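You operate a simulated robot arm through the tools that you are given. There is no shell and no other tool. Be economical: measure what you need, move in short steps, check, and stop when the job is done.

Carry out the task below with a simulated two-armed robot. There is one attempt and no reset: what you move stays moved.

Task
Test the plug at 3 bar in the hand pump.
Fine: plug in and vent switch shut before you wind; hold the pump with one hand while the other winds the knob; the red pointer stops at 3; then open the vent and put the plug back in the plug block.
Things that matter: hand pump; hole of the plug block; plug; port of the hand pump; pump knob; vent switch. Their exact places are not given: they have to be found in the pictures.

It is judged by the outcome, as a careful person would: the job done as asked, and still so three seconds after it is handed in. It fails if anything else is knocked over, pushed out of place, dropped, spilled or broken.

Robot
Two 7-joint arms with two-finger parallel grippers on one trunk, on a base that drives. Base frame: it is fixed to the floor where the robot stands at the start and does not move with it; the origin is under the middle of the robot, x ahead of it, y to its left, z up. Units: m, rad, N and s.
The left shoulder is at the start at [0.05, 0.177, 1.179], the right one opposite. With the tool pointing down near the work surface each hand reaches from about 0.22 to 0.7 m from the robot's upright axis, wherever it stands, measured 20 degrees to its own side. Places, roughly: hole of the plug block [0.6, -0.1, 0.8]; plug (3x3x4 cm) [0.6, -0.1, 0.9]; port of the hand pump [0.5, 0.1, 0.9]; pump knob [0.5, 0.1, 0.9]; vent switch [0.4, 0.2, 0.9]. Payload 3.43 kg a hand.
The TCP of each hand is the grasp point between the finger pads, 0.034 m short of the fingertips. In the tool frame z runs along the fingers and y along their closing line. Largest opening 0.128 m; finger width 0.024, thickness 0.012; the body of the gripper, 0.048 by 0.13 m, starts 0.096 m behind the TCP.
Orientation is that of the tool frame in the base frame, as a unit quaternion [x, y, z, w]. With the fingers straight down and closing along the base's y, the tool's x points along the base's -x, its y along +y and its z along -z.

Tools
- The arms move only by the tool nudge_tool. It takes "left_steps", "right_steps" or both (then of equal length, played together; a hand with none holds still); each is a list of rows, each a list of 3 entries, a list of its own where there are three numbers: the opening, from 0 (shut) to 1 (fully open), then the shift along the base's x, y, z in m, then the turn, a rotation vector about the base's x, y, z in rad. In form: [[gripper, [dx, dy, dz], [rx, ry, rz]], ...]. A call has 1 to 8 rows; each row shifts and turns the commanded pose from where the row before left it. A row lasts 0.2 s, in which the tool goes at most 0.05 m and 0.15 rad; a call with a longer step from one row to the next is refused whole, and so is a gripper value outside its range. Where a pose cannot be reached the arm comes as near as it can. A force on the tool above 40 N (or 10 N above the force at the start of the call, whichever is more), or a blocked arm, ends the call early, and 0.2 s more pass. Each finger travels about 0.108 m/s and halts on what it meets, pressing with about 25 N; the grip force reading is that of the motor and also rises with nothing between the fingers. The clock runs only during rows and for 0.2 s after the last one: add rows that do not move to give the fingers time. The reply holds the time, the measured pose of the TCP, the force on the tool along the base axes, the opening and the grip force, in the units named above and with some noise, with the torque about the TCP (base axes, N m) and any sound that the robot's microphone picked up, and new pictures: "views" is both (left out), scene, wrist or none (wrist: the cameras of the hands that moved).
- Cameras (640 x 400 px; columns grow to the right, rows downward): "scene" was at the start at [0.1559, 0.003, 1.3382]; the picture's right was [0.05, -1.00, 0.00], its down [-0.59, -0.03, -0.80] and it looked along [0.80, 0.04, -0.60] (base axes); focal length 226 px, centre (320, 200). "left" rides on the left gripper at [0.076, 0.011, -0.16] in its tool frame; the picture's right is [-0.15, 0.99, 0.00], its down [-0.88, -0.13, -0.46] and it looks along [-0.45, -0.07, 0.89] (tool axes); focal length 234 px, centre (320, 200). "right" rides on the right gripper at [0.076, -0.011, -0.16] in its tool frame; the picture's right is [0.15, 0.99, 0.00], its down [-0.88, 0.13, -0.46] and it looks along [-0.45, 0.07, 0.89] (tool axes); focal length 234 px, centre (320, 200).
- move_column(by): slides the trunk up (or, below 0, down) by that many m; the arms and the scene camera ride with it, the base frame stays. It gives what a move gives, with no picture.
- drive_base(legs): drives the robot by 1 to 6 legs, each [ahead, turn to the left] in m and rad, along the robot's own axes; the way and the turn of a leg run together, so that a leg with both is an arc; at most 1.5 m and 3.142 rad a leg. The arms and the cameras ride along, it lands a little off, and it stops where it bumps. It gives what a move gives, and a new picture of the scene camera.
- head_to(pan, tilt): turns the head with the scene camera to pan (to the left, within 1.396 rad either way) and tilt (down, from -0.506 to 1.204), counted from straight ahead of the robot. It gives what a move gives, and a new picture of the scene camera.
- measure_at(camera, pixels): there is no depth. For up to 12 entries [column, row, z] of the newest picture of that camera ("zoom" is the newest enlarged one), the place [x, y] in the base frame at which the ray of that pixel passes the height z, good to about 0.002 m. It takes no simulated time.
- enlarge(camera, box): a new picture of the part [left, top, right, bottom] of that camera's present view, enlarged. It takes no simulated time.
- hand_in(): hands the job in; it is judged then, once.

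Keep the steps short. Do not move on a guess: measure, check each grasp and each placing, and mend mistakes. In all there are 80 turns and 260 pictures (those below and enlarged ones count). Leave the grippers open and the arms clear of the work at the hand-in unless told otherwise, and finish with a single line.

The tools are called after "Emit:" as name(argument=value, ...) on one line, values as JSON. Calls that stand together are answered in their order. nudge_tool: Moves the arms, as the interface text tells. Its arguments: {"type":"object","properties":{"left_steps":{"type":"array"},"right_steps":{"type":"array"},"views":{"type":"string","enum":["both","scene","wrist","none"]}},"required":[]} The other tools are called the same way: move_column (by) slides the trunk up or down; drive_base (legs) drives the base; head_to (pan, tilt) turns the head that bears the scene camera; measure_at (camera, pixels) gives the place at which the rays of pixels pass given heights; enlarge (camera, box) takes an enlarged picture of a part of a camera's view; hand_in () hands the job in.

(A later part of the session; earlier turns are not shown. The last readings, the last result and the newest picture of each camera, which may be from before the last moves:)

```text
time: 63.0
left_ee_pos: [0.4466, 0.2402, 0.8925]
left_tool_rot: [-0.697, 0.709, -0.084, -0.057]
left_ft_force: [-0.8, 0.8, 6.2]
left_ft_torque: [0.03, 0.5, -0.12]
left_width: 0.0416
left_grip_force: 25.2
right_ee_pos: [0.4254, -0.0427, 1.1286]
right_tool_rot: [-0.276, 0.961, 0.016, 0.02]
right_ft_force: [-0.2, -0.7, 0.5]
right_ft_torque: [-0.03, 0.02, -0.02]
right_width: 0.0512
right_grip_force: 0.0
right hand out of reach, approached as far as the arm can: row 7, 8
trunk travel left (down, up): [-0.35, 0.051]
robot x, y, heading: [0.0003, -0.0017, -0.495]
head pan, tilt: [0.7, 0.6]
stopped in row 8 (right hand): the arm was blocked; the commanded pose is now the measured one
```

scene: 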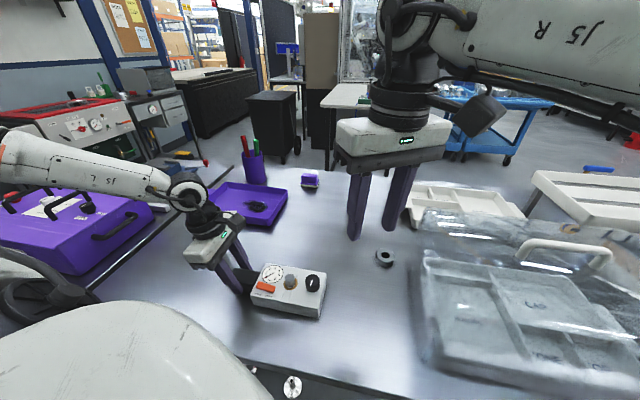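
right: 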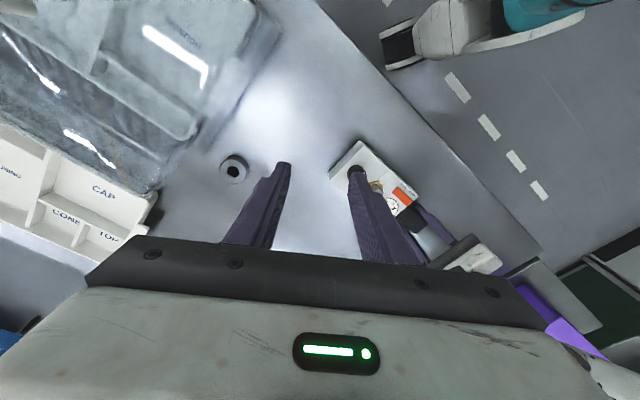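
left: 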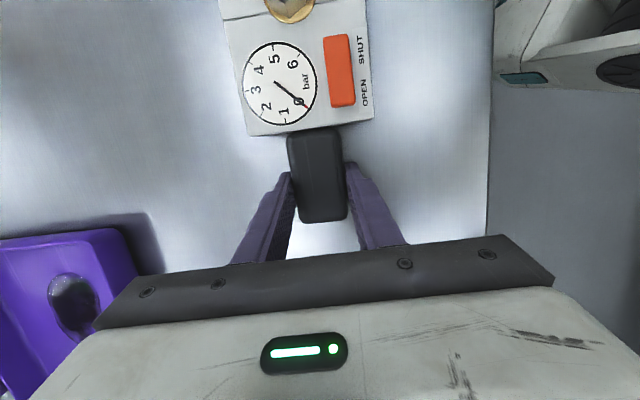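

Positive yaw is limited at this reach. I'll unwind to about yaw 0 and go over the knob.

Emit:
nudge_tool(right_steps=[[0.4, [0, 0, 0], [0, 0, -0.14]], [0.4, [0, 0.01, 0], [0, 0, -0.14]], [0.4, [0.005, 0.02, 0], [0, 0, -0.14]], [0.4, [0.005, 0.02, 0], [0, 0, -0.14]], [0.4, [0.006, 0.02, 0], [0, 0, 0]], [0.4, [0.006, 0.02, -0.02], [0, 0, 0]], [0.4, [0.005, 0.012, -0.03], [0, 0, 0]], [0.4, [0, 0, 0], [0, 0, 0]]], left_steps=[[0, [0, 0, 0], [0, 0, 0]], [0, [0, 0, 0], [0, 0, 0]], [0, [0, 0, 0], [0, 0, 0]], [0, [0, 0, 0], [0, 0, 0]], [0, [0, 0, 0], [0, 0, 0]], [0, [0, 0, 0], [0, 0, 0]], [0, [0, 0, 0], [0, 0, 0]], [0, [0, 0, 0], [0, 0, 0]]])

```text
time: 65.0
left_ee_pos: [0.4475, 0.2404, 0.8931]
left_tool_rot: [-0.698, 0.709, -0.085, -0.056]
left_ft_force: [-1.1, 1.2, 5.5]
left_ft_torque: [0.05, 0.47, -0.07]
left_width: 0.0416
left_grip_force: 25.2
right_ee_pos: [0.4616, -0.0883, 1.1679]
right_tool_rot: [0.059, 0.997, 0.039, 0.023]
right_ft_force: [-1.0, -0.3, 0.3]
right_ft_torque: [-0.02, 0.0, 0.01]
right_width: 0.0514
right_grip_force: 0.0
right hand out of reach, approached as far as the arm can: row 3, 4, 5, 6, 7
trunk travel left (down, up): [-0.35, 0.051]
robot x, y, heading: [0.0007, 0.0013, -0.492]
head pan, tilt: [0.7, 0.6]
stopped in row 8 (right hand): the arm was blocked; the commanded pose is now the measured one
```

scene: 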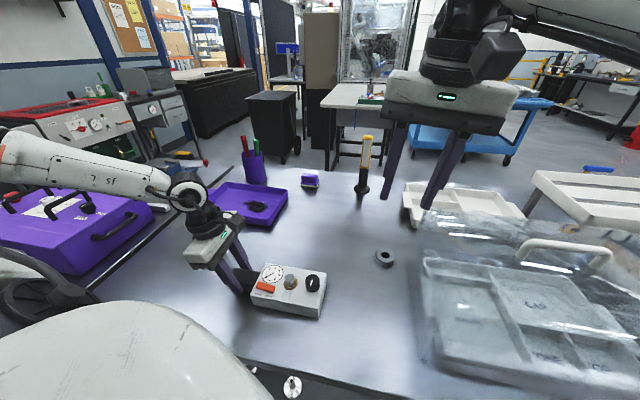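
right: 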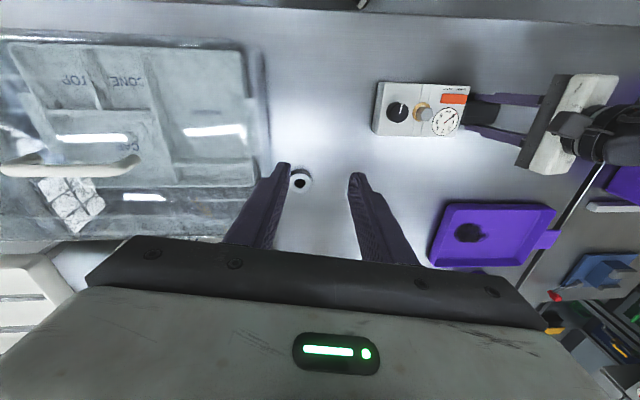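
left: 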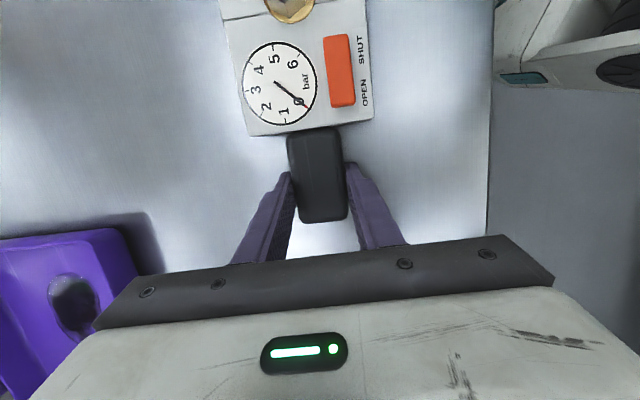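

The right arm is badly placed at this heading. I'll release the handle, bring both hands in over the middle, and turn the base to about +0.3 so both arms work comfortably. Also straightening the right hand's small tilt.

Emit:
nudge_tool(left_steps=[[0.4, [0, 0, 0], [0, 0, 0]], [0.7, [0, 0, 0], [0, 0, 0]], [0.7, [0, 0, 0.03], [0, 0, 0]], [0.7, [0, 0, 0.04], [0, 0, 0]], [0.7, [-0.01, -0.02, 0.045], [0, 0, 0]], [0.7, [-0.02, -0.025, 0.035], [0, 0, 0]], [0.7, [-0.02, -0.025, 0.035], [0, 0, 0]], [0.7, [-0.02, -0.03, 0.03], [0, 0, 0]]], right_steps=[[0.4, [-0.02, -0.005, 0], [-0.025, 0.017, 0]], [0.4, [-0.02, -0.01, 0.005], [-0.025, 0.017, 0]], [0.4, [-0.02, -0.01, 0.01], [-0.025, 0.016, 0]], [0.4, [-0.02, -0.01, 0.01], [0, 0, 0]], [0.4, [-0.02, -0.01, 0.01], [0, 0, 0]], [0.4, [-0.02, -0.01, 0], [0, 0, 0]], [0.4, [0, -0.01, 0], [0, 0, 0]], [0.4, [0, 0, 0], [0, 0, 0]]], views="scene")

```text
refused: row 5 steps farther than a row can; nothing moved
```

Row 5 was slightly too long; I'll shorten it.

Emit:
nudge_tool(left_steps=[[0.4, [0, 0, 0], [0, 0, 0]], [0.7, [0, 0, 0], [0, 0, 0]], [0.7, [0, 0, 0.03], [0, 0, 0]], [0.7, [0, 0, 0.04], [0, 0, 0]], [0.7, [-0.01, -0.02, 0.035], [0, 0, 0]], [0.7, [-0.02, -0.025, 0.035], [0, 0, 0]], [0.7, [-0.02, -0.025, 0.035], [0, 0, 0]], [0.7, [-0.02, -0.03, 0.03], [0, 0, 0]]], right_steps=[[0.4, [-0.02, -0.005, 0], [-0.025, 0.017, 0]], [0.4, [-0.02, -0.01, 0.005], [-0.025, 0.017, 0]], [0.4, [-0.02, -0.01, 0.01], [-0.025, 0.016, 0]], [0.4, [-0.02, -0.01, 0.01], [0, 0, 0]], [0.4, [-0.02, -0.01, 0.01], [0, 0, 0]], [0.4, [-0.02, -0.01, 0], [0, 0, 0]], [0.4, [0, -0.01, 0], [0, 0, 0]], [0.4, [0, 0, 0], [0, 0, 0]]], views="scene")

```text
time: 66.8
left_ee_pos: [0.3774, 0.1409, 1.0965]
left_tool_rot: [-0.698, 0.709, -0.083, -0.056]
left_ft_force: [-0.7, -0.1, 0.2]
left_ft_torque: [0.01, -0.01, -0.01]
left_width: 0.0895
left_grip_force: 0.0
right_ee_pos: [0.3423, -0.1516, 1.2031]
right_tool_rot: [0.055, 0.998, -0.002, 0.0]
right_ft_force: [-0.1, 0.7, -0.8]
right_ft_torque: [0.01, -0.01, 0.02]
right_width: 0.0515
right_grip_force: 0.1
trunk travel left (down, up): [-0.35, 0.051]
robot x, y, heading: [0.0007, 0.0025, -0.503]
head pan, tilt: [0.7, 0.6]
```

scene: 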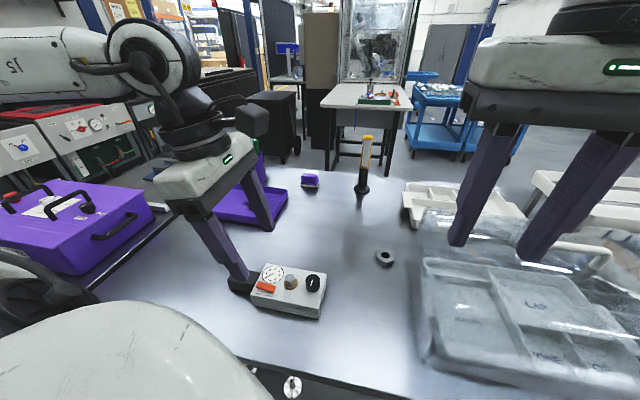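

Raising the left hand a little more and pulling it in, then turning the base +0.8 to heading ≈ 0.3 and pointing the head straight.

Emit:
nudge_tool(left_steps=[[0.7, [-0.01, -0.02, 0.03], [0, 0, 0]], [0.7, [-0.01, -0.02, 0.03], [0, 0, 0]], [0.7, [0, -0.01, 0.02], [0, 0, 0]], [0.7, [0, 0, 0], [0, 0, 0]]], views="none")

Emit:
drive_base(legs=[[0, 0.8]])

Emit:
head_to(pan=-0.1, tilt=0.75)

```text
time: 67.8
left_ee_pos: [0.357, 0.0918, 1.1778]
left_tool_rot: [-0.698, 0.709, -0.085, -0.057]
left_ft_force: [-0.3, 0.3, -0.1]
left_ft_torque: [-0.01, 0.04, 0.04]
left_width: 0.0896
left_grip_force: 0.0
right_ee_pos: [0.3407, -0.1509, 1.2028]
right_tool_rot: [0.055, 0.998, -0.001, 0.001]
right_ft_force: [0.2, 0.5, 0.4]
right_ft_torque: [0.01, -0.03, 0.02]
right_width: 0.0511
right_grip_force: 0.0
trunk travel left (down, up): [-0.35, 0.051]
robot x, y, heading: [-0.002, -0.0008, -0.5]
head pan, tilt: [0.7, 0.6]
```

```text
time: 70.3
left_ee_pos: [0.1827, 0.3209, 1.1773]
left_tool_rot: [0.92, -0.378, 0.1, 0.019]
left_ft_force: [-0.4, -0.5, 0.1]
left_ft_torque: [-0.02, -0.05, 0.0]
left_width: 0.0897
left_grip_force: 0.1
right_ee_pos: [0.3452, 0.1413, 1.2032]
right_tool_rot: [-0.34, 0.941, -0.001, 0.0]
right_ft_force: [1.0, 0.6, -0.3]
right_ft_torque: [-0.02, -0.01, -0.01]
right_width: 0.0511
right_grip_force: 0.0
trunk travel left (down, up): [-0.35, 0.051]
robot x, y, heading: [0.0019, -0.0012, 0.303]
head pan, tilt: [0.7, 0.6]
```

scene: 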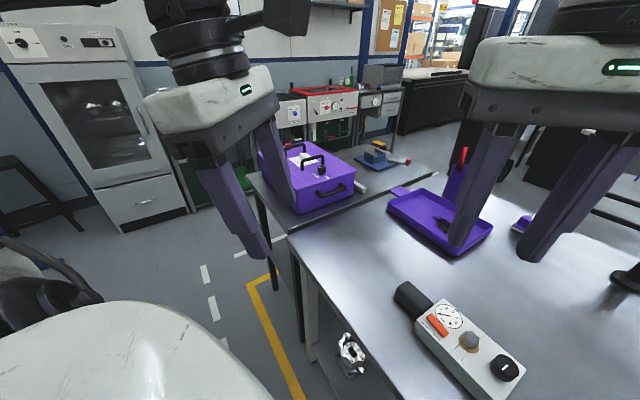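

```text
time: 71.5
left_ee_pos: [0.1821, 0.3216, 1.1779]
left_tool_rot: [0.919, -0.38, 0.1, 0.02]
left_ft_force: [0.4, -0.4, -0.2]
left_ft_torque: [0.01, 0.04, 0.0]
left_width: 0.0896
left_grip_force: 0.1
right_ee_pos: [0.346, 0.1406, 1.2021]
right_tool_rot: [-0.34, 0.941, -0.001, 0.0]
right_ft_force: [0.5, 0.5, 0.6]
right_ft_torque: [-0.02, -0.02, 0.0]
right_width: 0.0512
right_grip_force: 0.1
trunk travel left (down, up): [-0.35, 0.051]
robot x, y, heading: [0.0018, 0.0033, 0.303]
head pan, tilt: [-0.099, 0.75]
```

scene: 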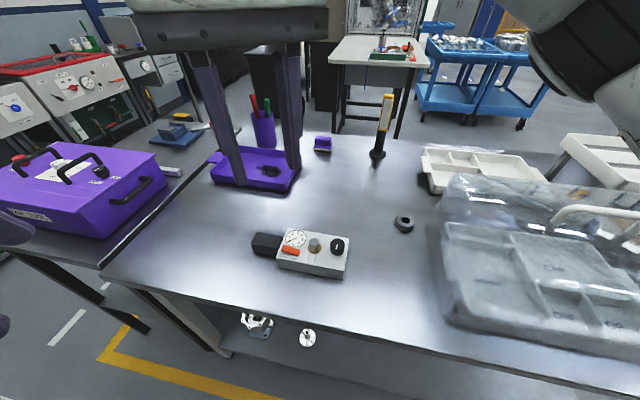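

Both arms are free. Left returns above the handle (turning back -0.8), right goes above the knob keeping its +0.69 yaw.

Emit:
nudge_tool(left_steps=[[0.7, [0.03, 0, 0], [0, 0, -0.1]], [0.7, [0.033, -0.005, 0], [0, 0, -0.1]], [0.7, [0.035, -0.01, -0.005], [0, 0, -0.1]], [0.7, [0.035, -0.01, -0.02], [0, 0, -0.1]], [0.7, [0.035, -0.012, -0.025], [0, 0, -0.1]], [0.7, [0.035, -0.014, -0.025], [0, 0, -0.1]], [0.7, [0.033, -0.015, -0.025], [0, 0, -0.1]], [0.7, [0.03, -0.0155, -0.025], [0, 0, -0.1]]], right_steps=[[0.4, [0.015, -0.02, 0], [0, 0, 0]], [0.4, [0.015, -0.02, 0], [0, 0, 0]], [0.4, [0.015, -0.02, 0], [0, 0, 0]], [0.4, [0.015, -0.015, -0.02], [0, 0, 0]], [0.4, [0.015, -0.007, -0.03], [0, 0, 0]], [0.4, [0.015, 0, -0.03], [0, 0, 0]], [0.4, [0.016, 0, -0.03], [0, 0, 0]], [0.4, [0, 0, -0.03], [0, 0, 0]]])

```text
time: 73.3
left_ee_pos: [0.4297, 0.2555, 1.0543]
left_tool_rot: [-0.699, 0.708, -0.085, -0.055]
left_ft_force: [0.2, -0.6, 0.6]
left_ft_torque: [0.0, 0.0, -0.03]
left_width: 0.0897
left_grip_force: 0.1
left hand out of reach, approached as far as the arm can: row 8
right_ee_pos: [0.453, 0.0577, 1.0639]
right_tool_rot: [-0.339, 0.941, -0.001, 0.001]
right_ft_force: [-0.1, 0.7, 1.2]
right_ft_torque: [0.0, -0.02, 0.0]
right_width: 0.0513
right_grip_force: 0.0
trunk travel left (down, up): [-0.35, 0.051]
robot x, y, heading: [-0.0025, 0.0033, 0.301]
head pan, tilt: [-0.099, 0.75]
```

scene: 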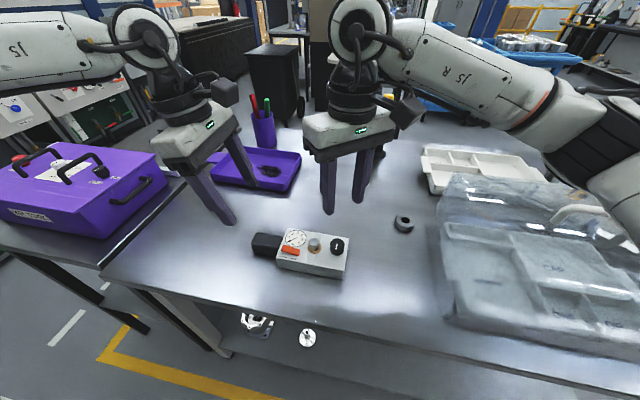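
right: 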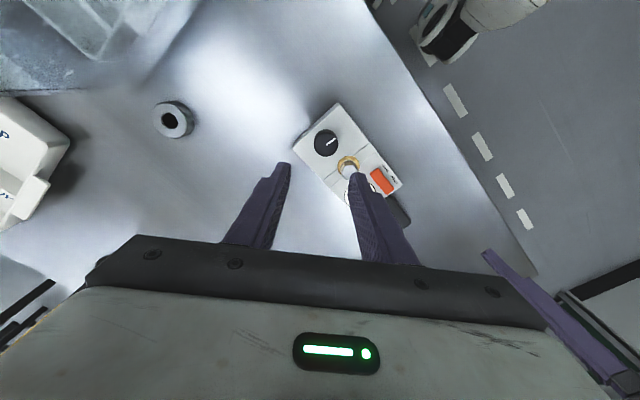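
left: 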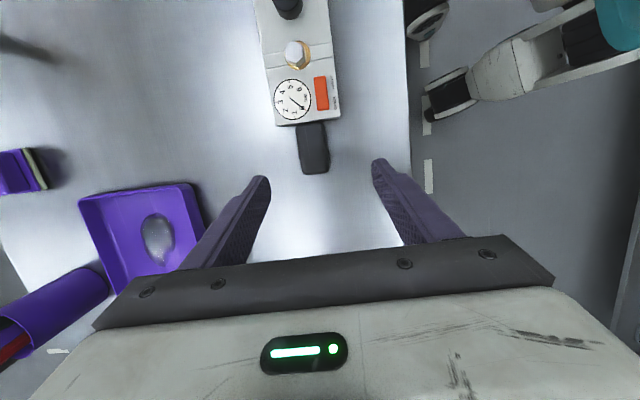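

Right is well placed above the knob. I'll measure handle and knob afresh.

Emit:
measure_at(camera="left", pixels=[[299, 150, 0.87], [328, 147, 0.87], [314, 148, 0.877], [302, 172, 0.87]])

Emit:
measure_at(camera="right", pixels=[[325, 142, 0.91], [325, 142, 0.9], [347, 165, 0.91]])

Emit:
enlarge(camera="right", box=[280, 90, 400, 180])

Emit:
enlarge(camera="scene", box=[240, 215, 360, 290])

```text
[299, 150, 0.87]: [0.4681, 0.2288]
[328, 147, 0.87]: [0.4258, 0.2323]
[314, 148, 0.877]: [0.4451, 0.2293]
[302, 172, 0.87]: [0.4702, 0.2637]
```

```text
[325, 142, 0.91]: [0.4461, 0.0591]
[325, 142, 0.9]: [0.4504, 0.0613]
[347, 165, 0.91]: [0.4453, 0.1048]
```

```text
4.44 times, centred on (340, 135) of right
```

zoom: 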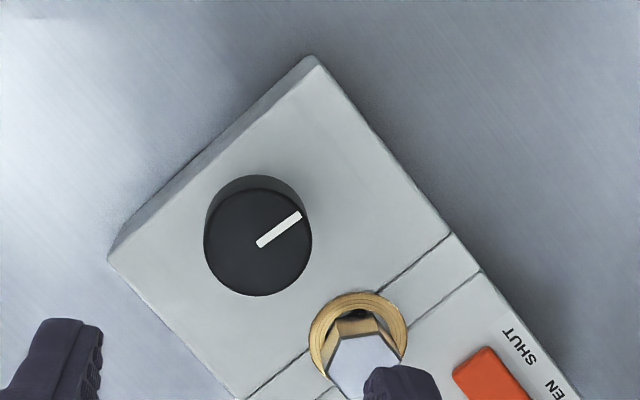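

```text
5.33 times, centred on (300, 252) of scene
```

zoom: 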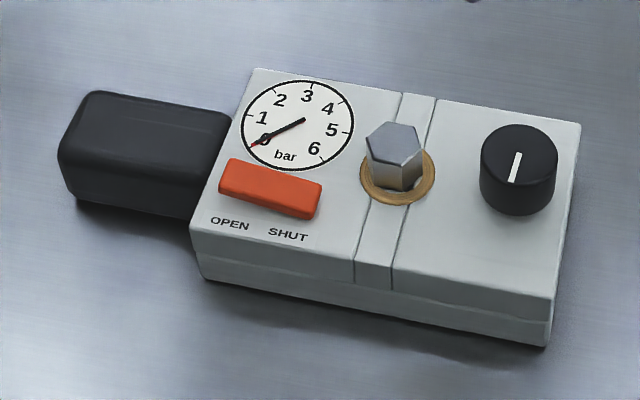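

Knob at (0.449, 0.0605), handle centre x ≈ 0.447. Left goes down to the handle again.

Emit:
nudge_tool(left_steps=[[0.7, [0.006, -0.005, -0.02], [0, 0, 0]], [0.7, [0.006, -0.005, -0.03], [0, 0, 0]], [0.7, [0.0055, -0.003, -0.04], [0, 0, 0]], [0.7, [0, 0, -0.04], [0, 0, 0]], [0.7, [0, 0, -0.02], [0, 0, 0]], [0.7, [0, 0, 0], [0, 0, 0]]], views="wrist")

Emit:
enlarge(camera="left", box=[230, 80, 410, 230])

```text
time: 74.7
left_ee_pos: [0.4033, 0.2688, 0.9228]
left_tool_rot: [-0.699, 0.708, -0.091, -0.053]
left_ft_force: [-0.4, -0.1, 29.6]
left_ft_torque: [-0.01, -1.39, 0.2]
left_width: 0.0906
left_grip_force: 0.6
left hand out of reach, approached as far as the arm can: row 1, 2, 3, 4, 5
right_ee_pos: [0.4507, 0.0569, 1.0655]
right_tool_rot: [-0.339, 0.941, 0.0, 0.002]
right_ft_force: [0.1, 0.2, -0.5]
right_ft_torque: [0.02, -0.01, 0.01]
right_width: 0.0512
right_grip_force: 0.0
trunk travel left (down, up): [-0.35, 0.051]
robot x, y, heading: [-0.0003, -0.0019, 0.3]
head pan, tilt: [-0.099, 0.75]
```

left: 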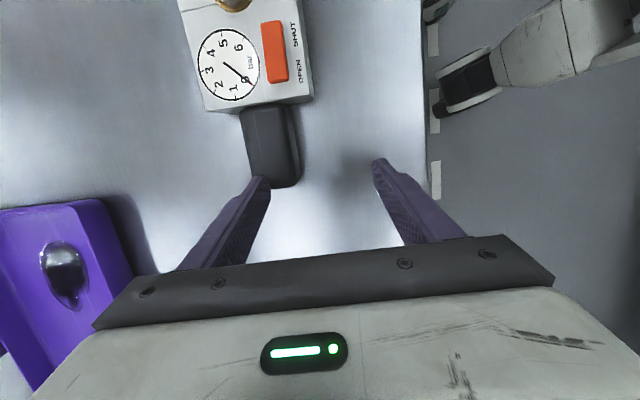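

```text
2.67 times, centred on (320, 155) of left
```

zoom: 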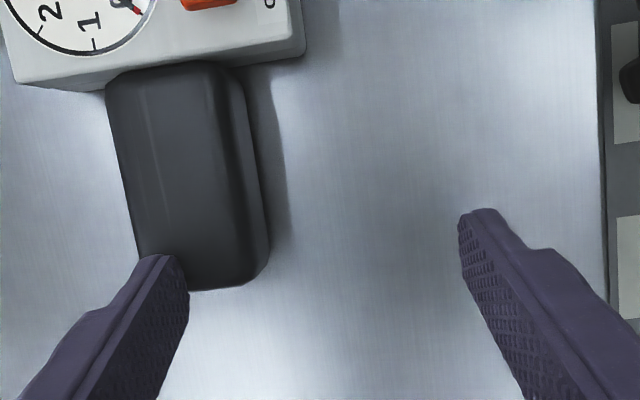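

The left hand drifted off its target and its finger touched the handle. Raising at once, and testing whether a bit less yaw frees it.

Emit:
nudge_tool(left_steps=[[0.7, [0, 0.005, 0.04], [0, 0, 0]], [0.7, [0, 0, 0.04], [0, 0, 0]], [0.7, [0.01, -0.005, 0.02], [0, 0, -0.1]], [0.7, [0.01, -0.005, 0], [0, 0, -0.1]], [0.7, [0.015, -0.01, 0], [0, 0, -0.1]], [0.7, [0.01, -0.01, 0], [0, 0, 0]], [0.7, [0, 0, 0], [0, 0, 0]]])

Emit:
enlarge(camera="scene", box=[230, 215, 370, 300])

```text
time: 76.3
left_ee_pos: [0.4182, 0.2658, 1.0211]
left_tool_rot: [-0.585, 0.805, -0.075, -0.068]
left_ft_force: [-0.2, -0.1, -0.3]
left_ft_torque: [0.0, 0.01, 0.03]
left_width: 0.0896
left_grip_force: 0.0
left hand out of reach, approached as far as the arm can: row 5, 6
right_ee_pos: [0.4532, 0.0579, 1.0644]
right_tool_rot: [-0.34, 0.941, -0.001, 0.001]
right_ft_force: [0.1, -0.1, -0.2]
right_ft_torque: [0.03, 0.03, -0.02]
right_width: 0.0512
right_grip_force: 0.1
trunk travel left (down, up): [-0.35, 0.051]
robot x, y, heading: [-0.0025, 0.0009, 0.305]
head pan, tilt: [-0.099, 0.75]
```

scene: 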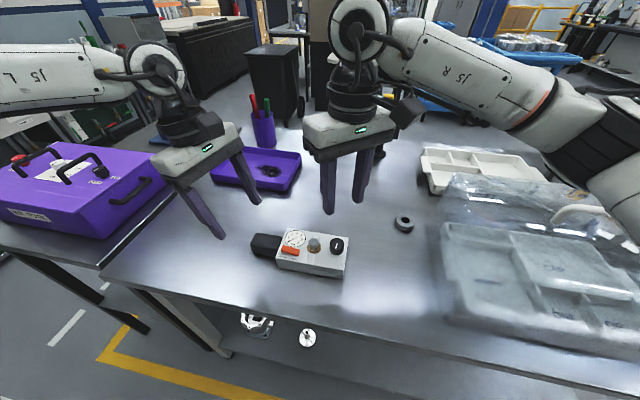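
left: 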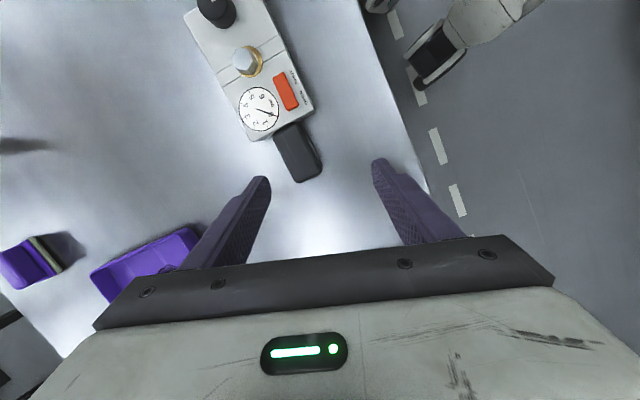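

```text
4.57 times, centred on (300, 258) of scene
```

zoom: 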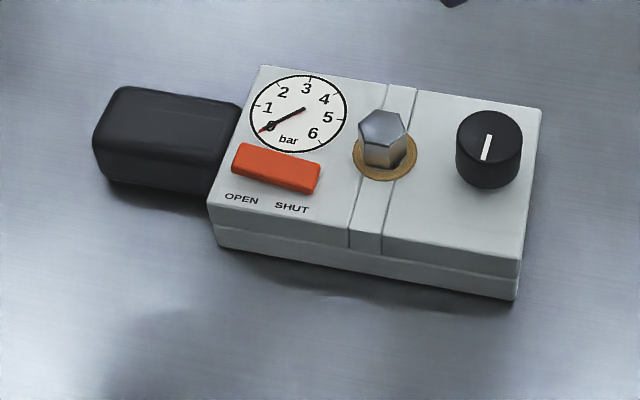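

Left favours targets further to its own side. A compromise heading near -0.05 should suit both arms. Raising both hands, then turning -0.35.

Emit:
nudge_tool(left_steps=[[0.7, [0, 0, 0.04], [0, 0, 0]], [0.7, [-0.02, 0, 0.04], [0, 0, 0.1]], [0.7, [-0.03, 0, 0.03], [0, 0, 0.1]], [0.7, [-0.02, 0, 0], [0, 0, 0.1]]], right_steps=[[0.4, [0, 0, 0.04], [0, 0, 0]], [0.4, [-0.01, 0, 0.04], [0, 0, 0]], [0.4, [-0.02, 0, 0.03], [0, 0, 0]], [0.4, [-0.02, 0, 0], [0, 0, 0]]], views="none")

Emit:
drive_base(legs=[[0, -0.35]])

```text
time: 77.3
left_ee_pos: [0.3467, 0.2639, 1.1283]
left_tool_rot: [-0.701, 0.706, -0.084, -0.056]
left_ft_force: [0.0, -0.2, -0.2]
left_ft_torque: [-0.01, -0.01, -0.02]
left_width: 0.0896
left_grip_force: 0.1
right_ee_pos: [0.4029, 0.0573, 1.1764]
right_tool_rot: [-0.34, 0.941, -0.002, 0.001]
right_ft_force: [-0.9, -0.1, -0.1]
right_ft_torque: [-0.01, -0.03, -0.03]
right_width: 0.0511
right_grip_force: 0.0
trunk travel left (down, up): [-0.35, 0.051]
robot x, y, heading: [-0.0002, -0.002, 0.304]
head pan, tilt: [-0.099, 0.75]
```

```text
time: 78.8
left_ee_pos: [0.4196, 0.1258, 1.127]
left_tool_rot: [-0.563, 0.82, -0.073, -0.07]
left_ft_force: [0.0, 0.3, -0.1]
left_ft_torque: [0.04, 0.01, -0.01]
left_width: 0.0897
left_grip_force: 0.1
right_ee_pos: [0.3991, -0.0866, 1.1749]
right_tool_rot: [-0.167, 0.986, -0.001, 0.001]
right_ft_force: [-0.5, 0.3, -0.4]
right_ft_torque: [0.03, 0.02, -0.02]
right_width: 0.0513
right_grip_force: 0.0
trunk travel left (down, up): [-0.35, 0.051]
robot x, y, heading: [-0.0007, -0.003, -0.045]
head pan, tilt: [-0.099, 0.75]
```

scene: 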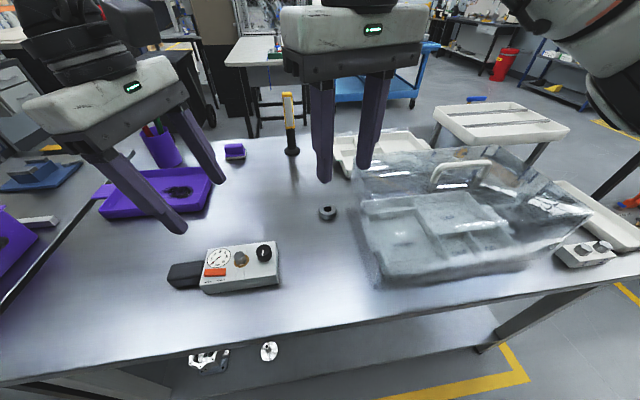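

Both move: left to above the handle (yaw back to 90°), right to above the knob.

Emit:
nudge_tool(left_steps=[[0.7, [0.004, 0.019, -0.01], [0, 0, 0.06]], [0.7, [0.004, 0.019, -0.02], [0, 0, 0.06]], [0.7, [0.004, 0.019, -0.02], [0, 0, 0.06]], [0.7, [0.005, 0.019, -0.025], [0, 0, 0.06]], [0.7, [0.005, 0.019, -0.025], [0, 0, 0.06]], [0.7, [0.005, 0.019, -0.025], [0, 0, 0.05]], [0.7, [0, 0, 0], [0, 0, 0]]], right_steps=[[0.4, [0.008, 0.02, 0], [0, 0, 0.03]], [0.4, [0.008, 0.025, -0.01], [0, 0, 0.03]], [0.4, [0.008, 0.025, -0.02], [0, 0, 0.03]], [0.4, [0.008, 0.025, -0.02], [0, 0, 0.03]], [0.4, [0.008, 0.025, -0.03], [0, 0, 0.03]], [0.4, [0.009, 0.026, -0.03], [0, 0, 0.03]], [0.4, [0, 0, 0], [0, 0, 0]]])

```text
time: 80.4
left_ee_pos: [0.4455, 0.2404, 1.003]
left_tool_rot: [-0.697, 0.71, -0.084, -0.056]
left_ft_force: [0.1, 0.3, -0.3]
left_ft_torque: [-0.01, -0.03, -0.01]
left_width: 0.0896
left_grip_force: 0.0
right_ee_pos: [0.448, 0.0594, 1.064]
right_tool_rot: [-0.256, 0.967, -0.001, 0.002]
right_ft_force: [0.0, -1.0, 0.2]
right_ft_torque: [0.02, 0.02, 0.0]
right_width: 0.0512
right_grip_force: 0.2
trunk travel left (down, up): [-0.35, 0.051]
robot x, y, heading: [0.0004, -0.0002, -0.048]
head pan, tilt: [-0.099, 0.75]
```

scene: 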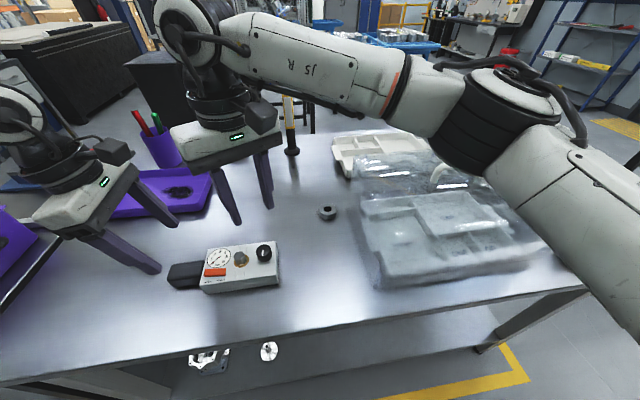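
right: 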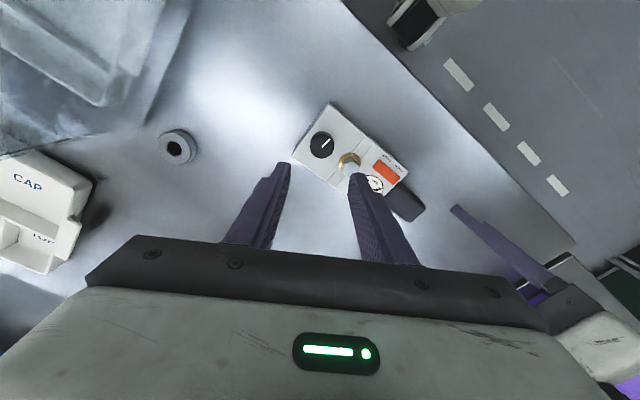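
left: 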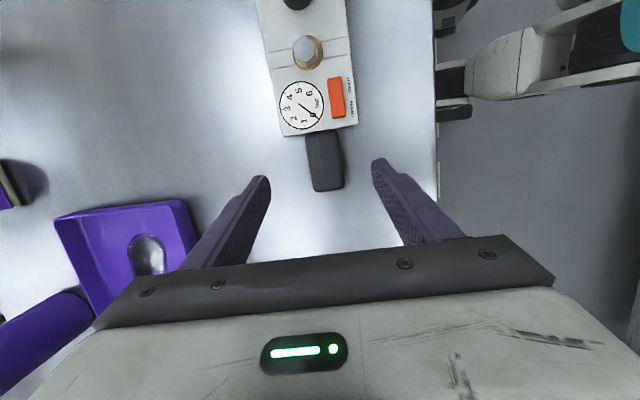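

Both are in reach now. Left descends on the handle; right holds.

Emit:
nudge_tool(left_steps=[[0.7, [0.001, 0, -0.03], [0, 0, 0]], [0.7, [0, 0, -0.03], [0, 0, 0]], [0.7, [0, 0, -0.03], [0, 0, 0]], [0.7, [0, 0, -0.01], [0, 0, 0]], [0.7, [0, 0, 0], [0, 0, 0]]], views="wrist")

Emit:
enlarge(camera="left", box=[230, 80, 410, 230])

```text
time: 81.6
left_ee_pos: [0.4461, 0.2388, 0.9023]
left_tool_rot: [-0.698, 0.709, -0.084, -0.056]
left_ft_force: [-0.5, 0.1, -0.3]
left_ft_torque: [0.0, -0.01, -0.01]
left_width: 0.0898
left_grip_force: 0.1
right_ee_pos: [0.4475, 0.0597, 1.0647]
right_tool_rot: [-0.257, 0.966, -0.002, 0.0]
right_ft_force: [0.4, 0.3, -0.4]
right_ft_torque: [0.02, 0.01, 0.0]
right_width: 0.0514
right_grip_force: 0.1
trunk travel left (down, up): [-0.35, 0.051]
robot x, y, heading: [-0.0012, 0.0009, -0.05]
head pan, tilt: [-0.099, 0.75]
```

left: 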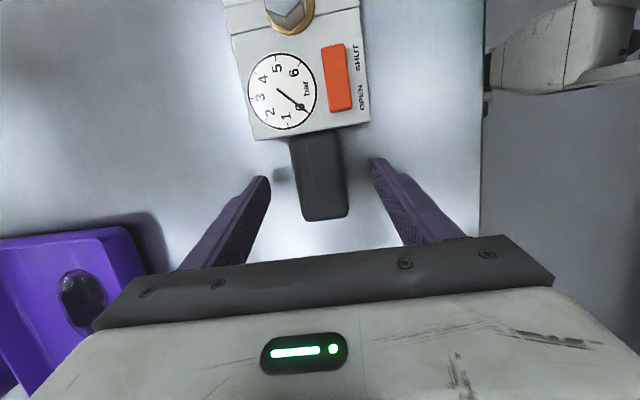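

```text
2.67 times, centred on (320, 155) of left
```

zoom: 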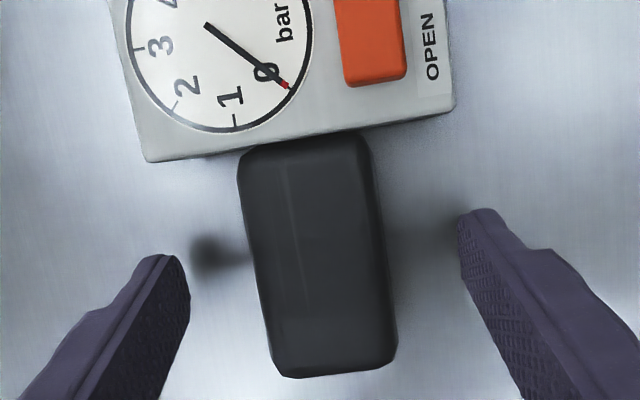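

Well centred. Lowering 7 mm and closing on the handle while the right hand comes down to z ≈ 0.99.

Emit:
nudge_tool(left_steps=[[0.5, [0, 0, -0.007], [0, 0, 0]], [0.3, [0, 0, 0], [0, 0, 0]], [0.1, [0, 0, 0], [0, 0, 0]], [0, [0, 0, 0], [0, 0, 0]], [0, [0, 0, 0], [0, 0, 0]]], right_steps=[[0.4, [0, 0, 0], [0, 0, 0]], [0.4, [0, 0, -0.02], [0, 0, 0]], [0.4, [0, 0, -0.025], [0, 0, 0]], [0.4, [0.001, 0, -0.025], [0, 0, 0]], [0.4, [0, 0, 0], [0, 0, 0]]])

Emit:
enlarge(camera="right", box=[260, 100, 400, 200])

Emit:
enlarge(camera="scene", box=[160, 150, 320, 300])

```text
time: 82.8
left_ee_pos: [0.4459, 0.2396, 0.8958]
left_tool_rot: [-0.697, 0.71, -0.084, -0.056]
left_ft_force: [-0.7, 1.4, 8.4]
left_ft_torque: [-0.05, 0.62, -0.15]
left_width: 0.0419
left_grip_force: 25.1
right_ee_pos: [0.4487, 0.0602, 0.9953]
right_tool_rot: [-0.257, 0.966, 0.0, 0.002]
right_ft_force: [-0.5, 0.2, 0.3]
right_ft_torque: [0.03, -0.01, -0.02]
right_width: 0.0514
right_grip_force: 0.0
trunk travel left (down, up): [-0.35, 0.051]
robot x, y, heading: [-0.0026, -0.0017, -0.051]
head pan, tilt: [-0.099, 0.75]
```

scene: 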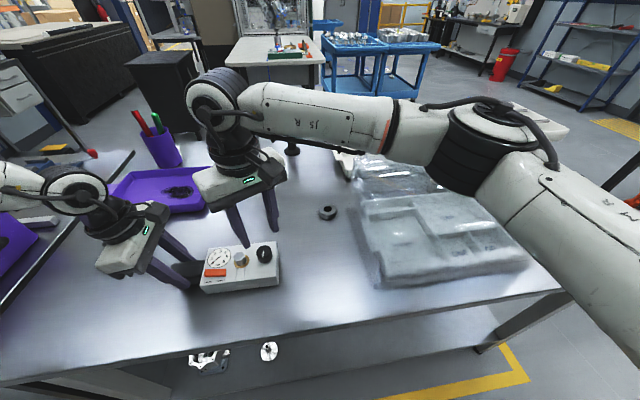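
right: 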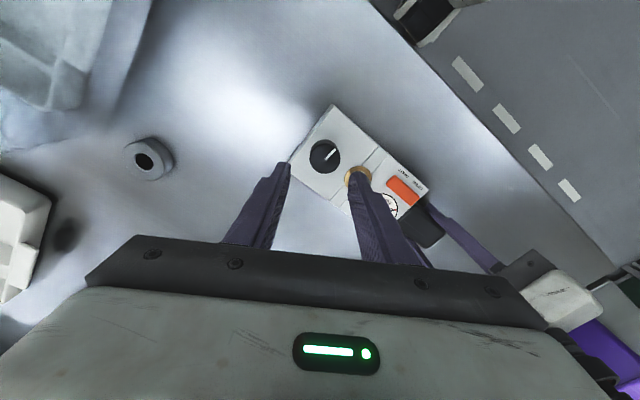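
left: 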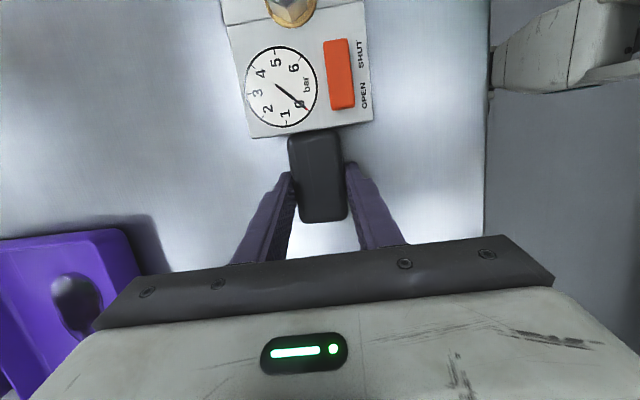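

```text
4.00 times, centred on (330, 150) of right
```

zoom: 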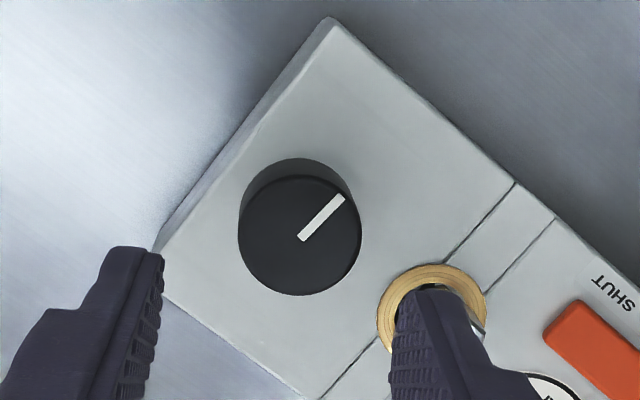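

```text
2.67 times, centred on (240, 225) of scene
```

zoom: 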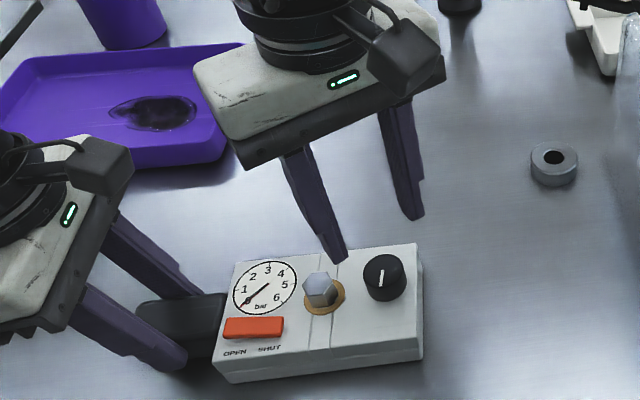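

Measuring the knob centre from the right view (px 325,158.8).

Emit:
measure_at(camera="right", pixels=[[325, 158.8, 0.91], [349, 178, 0.91]])

Emit:
measure_at(camera="scene", pixels=[[264, 249, 0.91]])

Emit:
head_to(pan=-0.5, tilt=0.75)

```text
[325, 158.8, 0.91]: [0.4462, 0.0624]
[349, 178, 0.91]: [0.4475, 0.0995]
```

```text
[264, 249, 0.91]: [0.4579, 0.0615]
```

```text
time: 83.6
left_ee_pos: [0.446, 0.2407, 0.8967]
left_tool_rot: [-0.697, 0.71, -0.085, -0.056]
left_ft_force: [-0.9, 1.3, 10.2]
left_ft_torque: [-0.15, 0.65, -0.08]
left_width: 0.0416
left_grip_force: 24.9
right_ee_pos: [0.4491, 0.0611, 0.9944]
right_tool_rot: [-0.257, 0.967, -0.001, 0.001]
right_ft_force: [-0.2, -0.3, -0.2]
right_ft_torque: [0.0, -0.04, -0.01]
right_width: 0.0512
right_grip_force: 0.1
trunk travel left (down, up): [-0.35, 0.051]
robot x, y, heading: [0.0009, -0.0024, -0.053]
head pan, tilt: [-0.499, 0.75]
```

scene: 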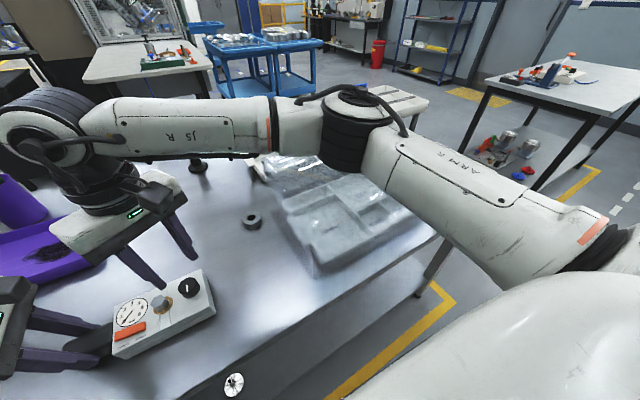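

Elbow is around z 1.15, clear of the cover. The right hand is centred on the knob; lowering to z ≈ 0.927 with the opening at 0.36.

Emit:
nudge_tool(right_steps=[[0.37, [0, 0.001, -0.02], [0, 0, 0]], [0.37, [0, 0, -0.02], [0, 0, 0]], [0.37, [0, 0, -0.015], [0, 0, 0]], [0.37, [0, 0, -0.01], [0, 0, 0]], [0.37, [0, 0, 0], [0, 0, 0]]], views="wrist")

Emit:
enlarge(camera="right", box=[260, 120, 400, 220])

Emit:
enlarge(camera="scene", box=[100, 230, 240, 360])

```text
time: 84.8
left_ee_pos: [0.4455, 0.2396, 0.8961]
left_tool_rot: [-0.697, 0.71, -0.084, -0.056]
left_ft_force: [0.3, 1.0, 11.8]
left_ft_torque: [-0.18, 0.66, -0.03]
left_width: 0.0418
left_grip_force: 25.2
right_ee_pos: [0.4477, 0.0606, 0.9312]
right_tool_rot: [-0.256, 0.967, -0.002, 0.002]
right_ft_force: [0.2, -0.9, 0.1]
right_ft_torque: [0.0, -0.01, 0.01]
right_width: 0.0475
right_grip_force: 0.1
trunk travel left (down, up): [-0.35, 0.051]
robot x, y, heading: [-0.0013, 0.0003, -0.052]
head pan, tilt: [-0.499, 0.75]
```

right: 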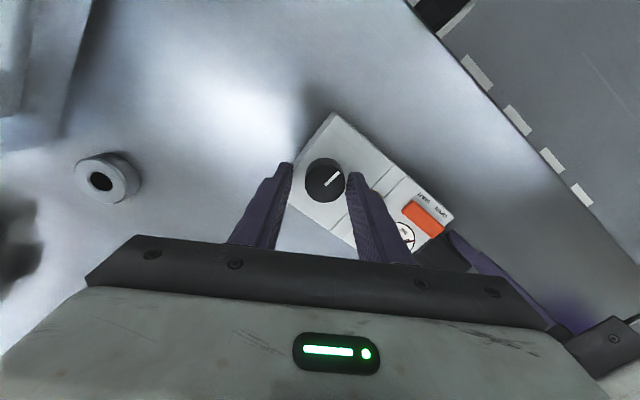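

```text
4.00 times, centred on (330, 170) of right
```

zoom: 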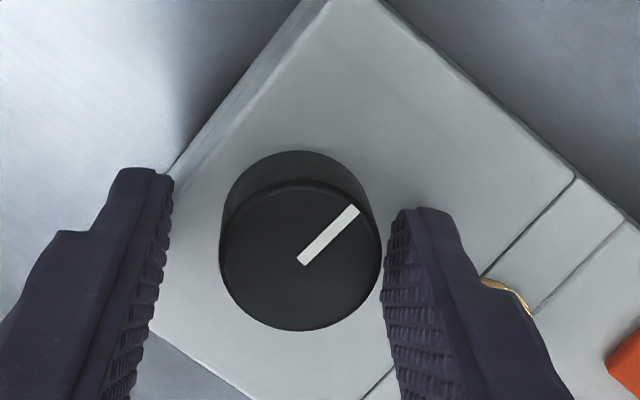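

```text
3.08 times, centred on (170, 295) of scene
```

zoom: 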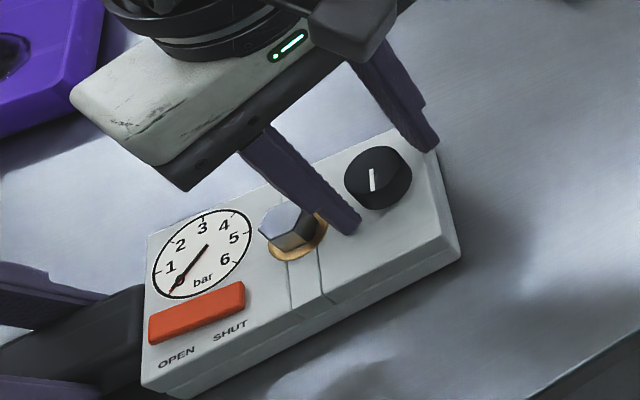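

Shifting 4 mm toward the plug side to centre on the knob, down 3 mm, then closing.

Emit:
nudge_tool(right_steps=[[0.37, [-0.002, 0.0035, -0.003], [0, 0, 0]], [0.3, [0, 0, 0], [0, 0, 0]], [0, [0, 0, 0], [0, 0, 0]], [0, [0, 0, 0], [0, 0, 0]]], views="wrist")

Emit:
enlarge(camera="right", box=[260, 120, 400, 220])

Emit:
enlarge(camera="scene", box=[100, 230, 240, 360])

```text
time: 85.8
left_ee_pos: [0.4462, 0.2394, 0.8964]
left_tool_rot: [-0.697, 0.71, -0.084, -0.056]
left_ft_force: [2.6, 1.9, 5.5]
left_ft_torque: [0.13, 0.75, 0.1]
left_width: 0.042
left_grip_force: 25.3
right_ee_pos: [0.4468, 0.0636, 0.9275]
right_tool_rot: [-0.255, 0.967, -0.001, 0.002]
right_ft_force: [4.2, -3.8, 10.5]
right_ft_torque: [-0.25, -0.24, 0.02]
right_width: 0.0308
right_grip_force: 24.8
trunk travel left (down, up): [-0.35, 0.051]
robot x, y, heading: [0.0031, -0.0023, -0.052]
head pan, tilt: [-0.499, 0.75]
```

right: 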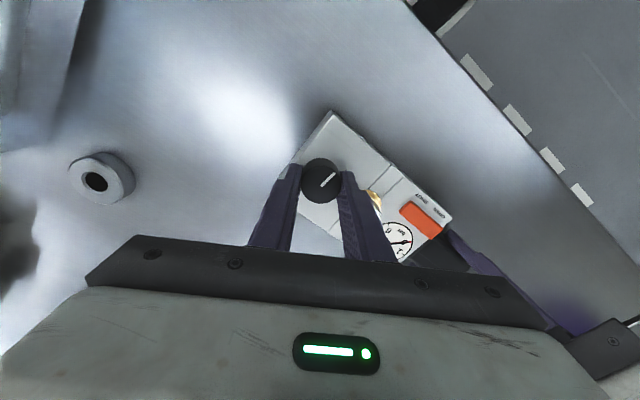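

```text
4.00 times, centred on (330, 170) of right
```

zoom: 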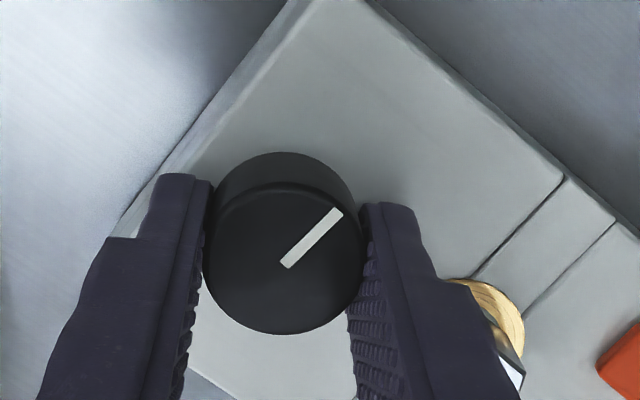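

```text
3.08 times, centred on (170, 295) of scene
```

zoom: 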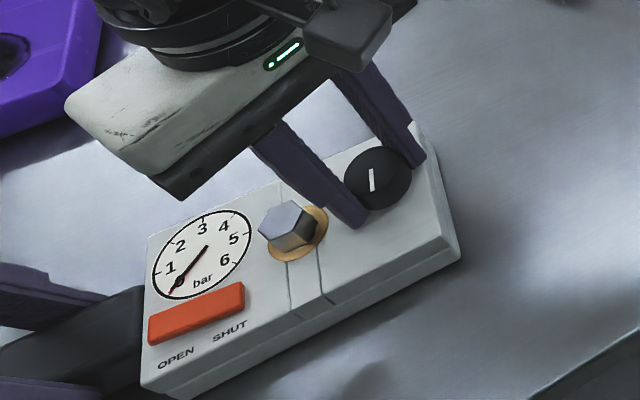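

Knob gripped (0.031 m, 24.8 N) and pump held. Easing up 1 mm and winding clockwise 0.3 rad, then reading the gauge.

Emit:
nudge_tool(right_steps=[[0, [0, 0, 0.0015], [0, 0, -0.1]], [0, [0, 0, 0], [0, 0, -0.1]], [0, [0, 0, 0], [0, 0, -0.1]], [0, [0, 0, 0], [0, 0, 0]]], views="none")

Emit:
enlarge(camera="scene", box=[110, 270, 220, 350])

Emit:
enlarge(camera="left", box=[230, 0, 390, 140])

```text
time: 86.8
left_ee_pos: [0.4452, 0.2397, 0.8962]
left_tool_rot: [-0.698, 0.709, -0.083, -0.057]
left_ft_force: [-2.6, 8.1, 5.1]
left_ft_torque: [-0.46, 0.65, -0.18]
left_width: 0.0419
left_grip_force: 25.1
right_ee_pos: [0.4481, 0.0622, 0.9277]
right_tool_rot: [-0.108, 0.994, -0.003, -0.001]
right_ft_force: [0.9, -10.3, -0.1]
right_ft_torque: [-0.35, -0.4, 0.02]
right_width: 0.0308
right_grip_force: 25.4
trunk travel left (down, up): [-0.35, 0.051]
robot x, y, heading: [-0.0024, -0.0003, -0.05]
head pan, tilt: [-0.499, 0.75]
```

```text
5.00 times, centred on (165, 310) of scene
```

zoom: 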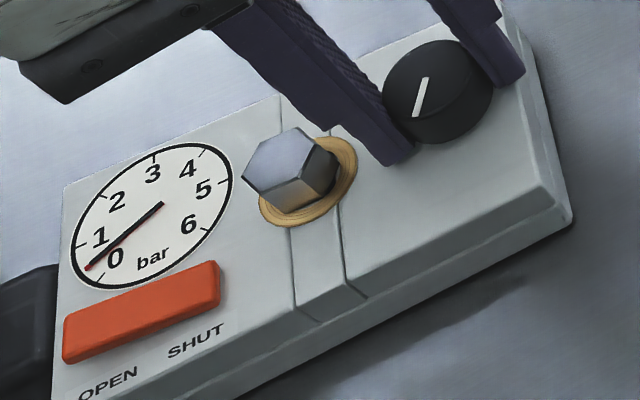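

```text
2.86 times, centred on (310, 70) of left
```

zoom: 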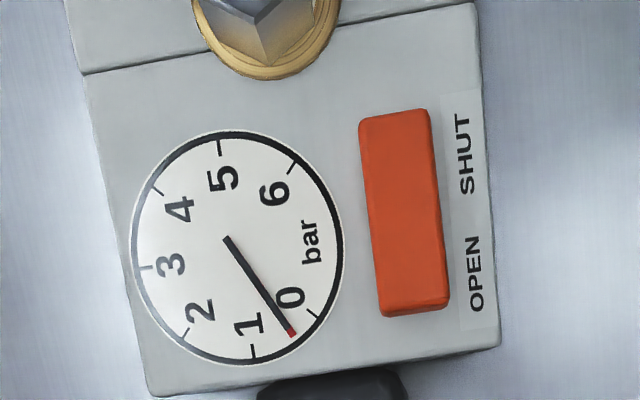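

Clockwise raises the pressure: pointer moved to about 0.35 bar for 0.3 rad. Continuing by -0.75 rad and rechecking.

Emit:
nudge_tool(right_steps=[[0, [0, -0.001, 0], [0, 0, -0.15]], [0, [0, 0, 0], [0, 0, -0.15]], [0, [0, 0, 0], [0, 0, -0.15]], [0, [0, 0, 0], [0, 0, -0.15]], [0, [0, 0, 0], [0, 0, -0.15]], [0, [0, 0, 0], [0, 0, 0]]], views="scene")

Emit:
enlarge(camera="left", box=[230, 0, 390, 140])

Emit:
enlarge(camera="right", box=[260, 120, 400, 220])

```text
time: 88.2
left_ee_pos: [0.4456, 0.2414, 0.8954]
left_tool_rot: [-0.698, 0.709, -0.083, -0.056]
left_ft_force: [1.3, 17.8, -0.2]
left_ft_torque: [0.49, 0.65, 0.09]
left_width: 0.042
left_grip_force: 24.8
right_ee_pos: [0.446, 0.0612, 0.9294]
right_tool_rot: [0.265, 0.964, -0.004, 0.0]
right_ft_force: [-0.7, -19.2, 6.8]
right_ft_torque: [0.16, -0.23, 0.05]
right_width: 0.031
right_grip_force: 25.0
trunk travel left (down, up): [-0.35, 0.051]
robot x, y, heading: [0.0019, -0.0006, -0.05]
head pan, tilt: [-0.499, 0.75]
```

scene: 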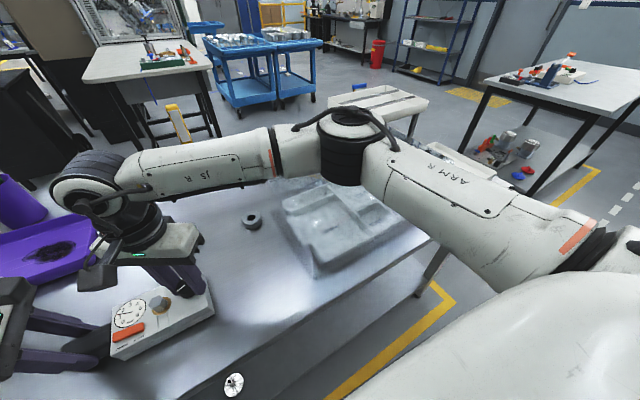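

```text
2.86 times, centred on (310, 70) of left
```

zoom: 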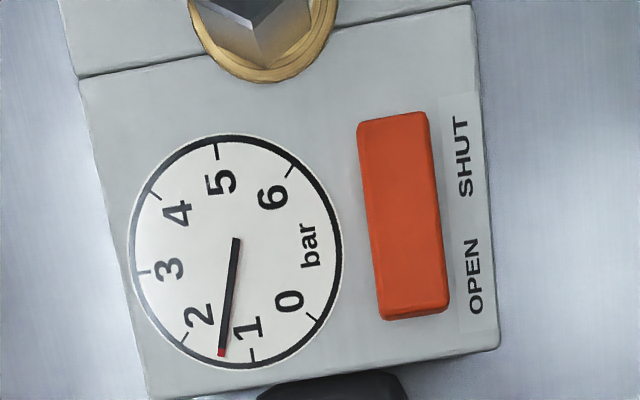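

```text
4.00 times, centred on (330, 170) of right
```

zoom: 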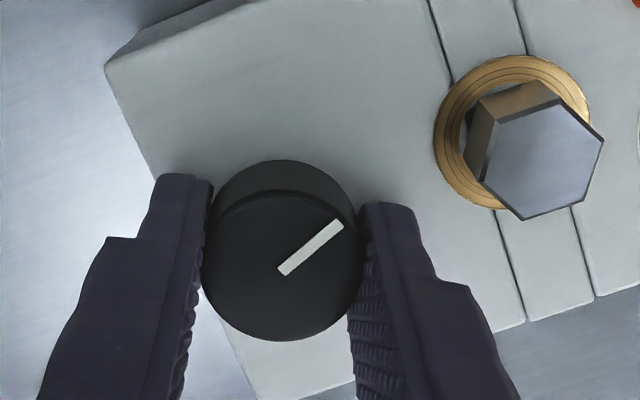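

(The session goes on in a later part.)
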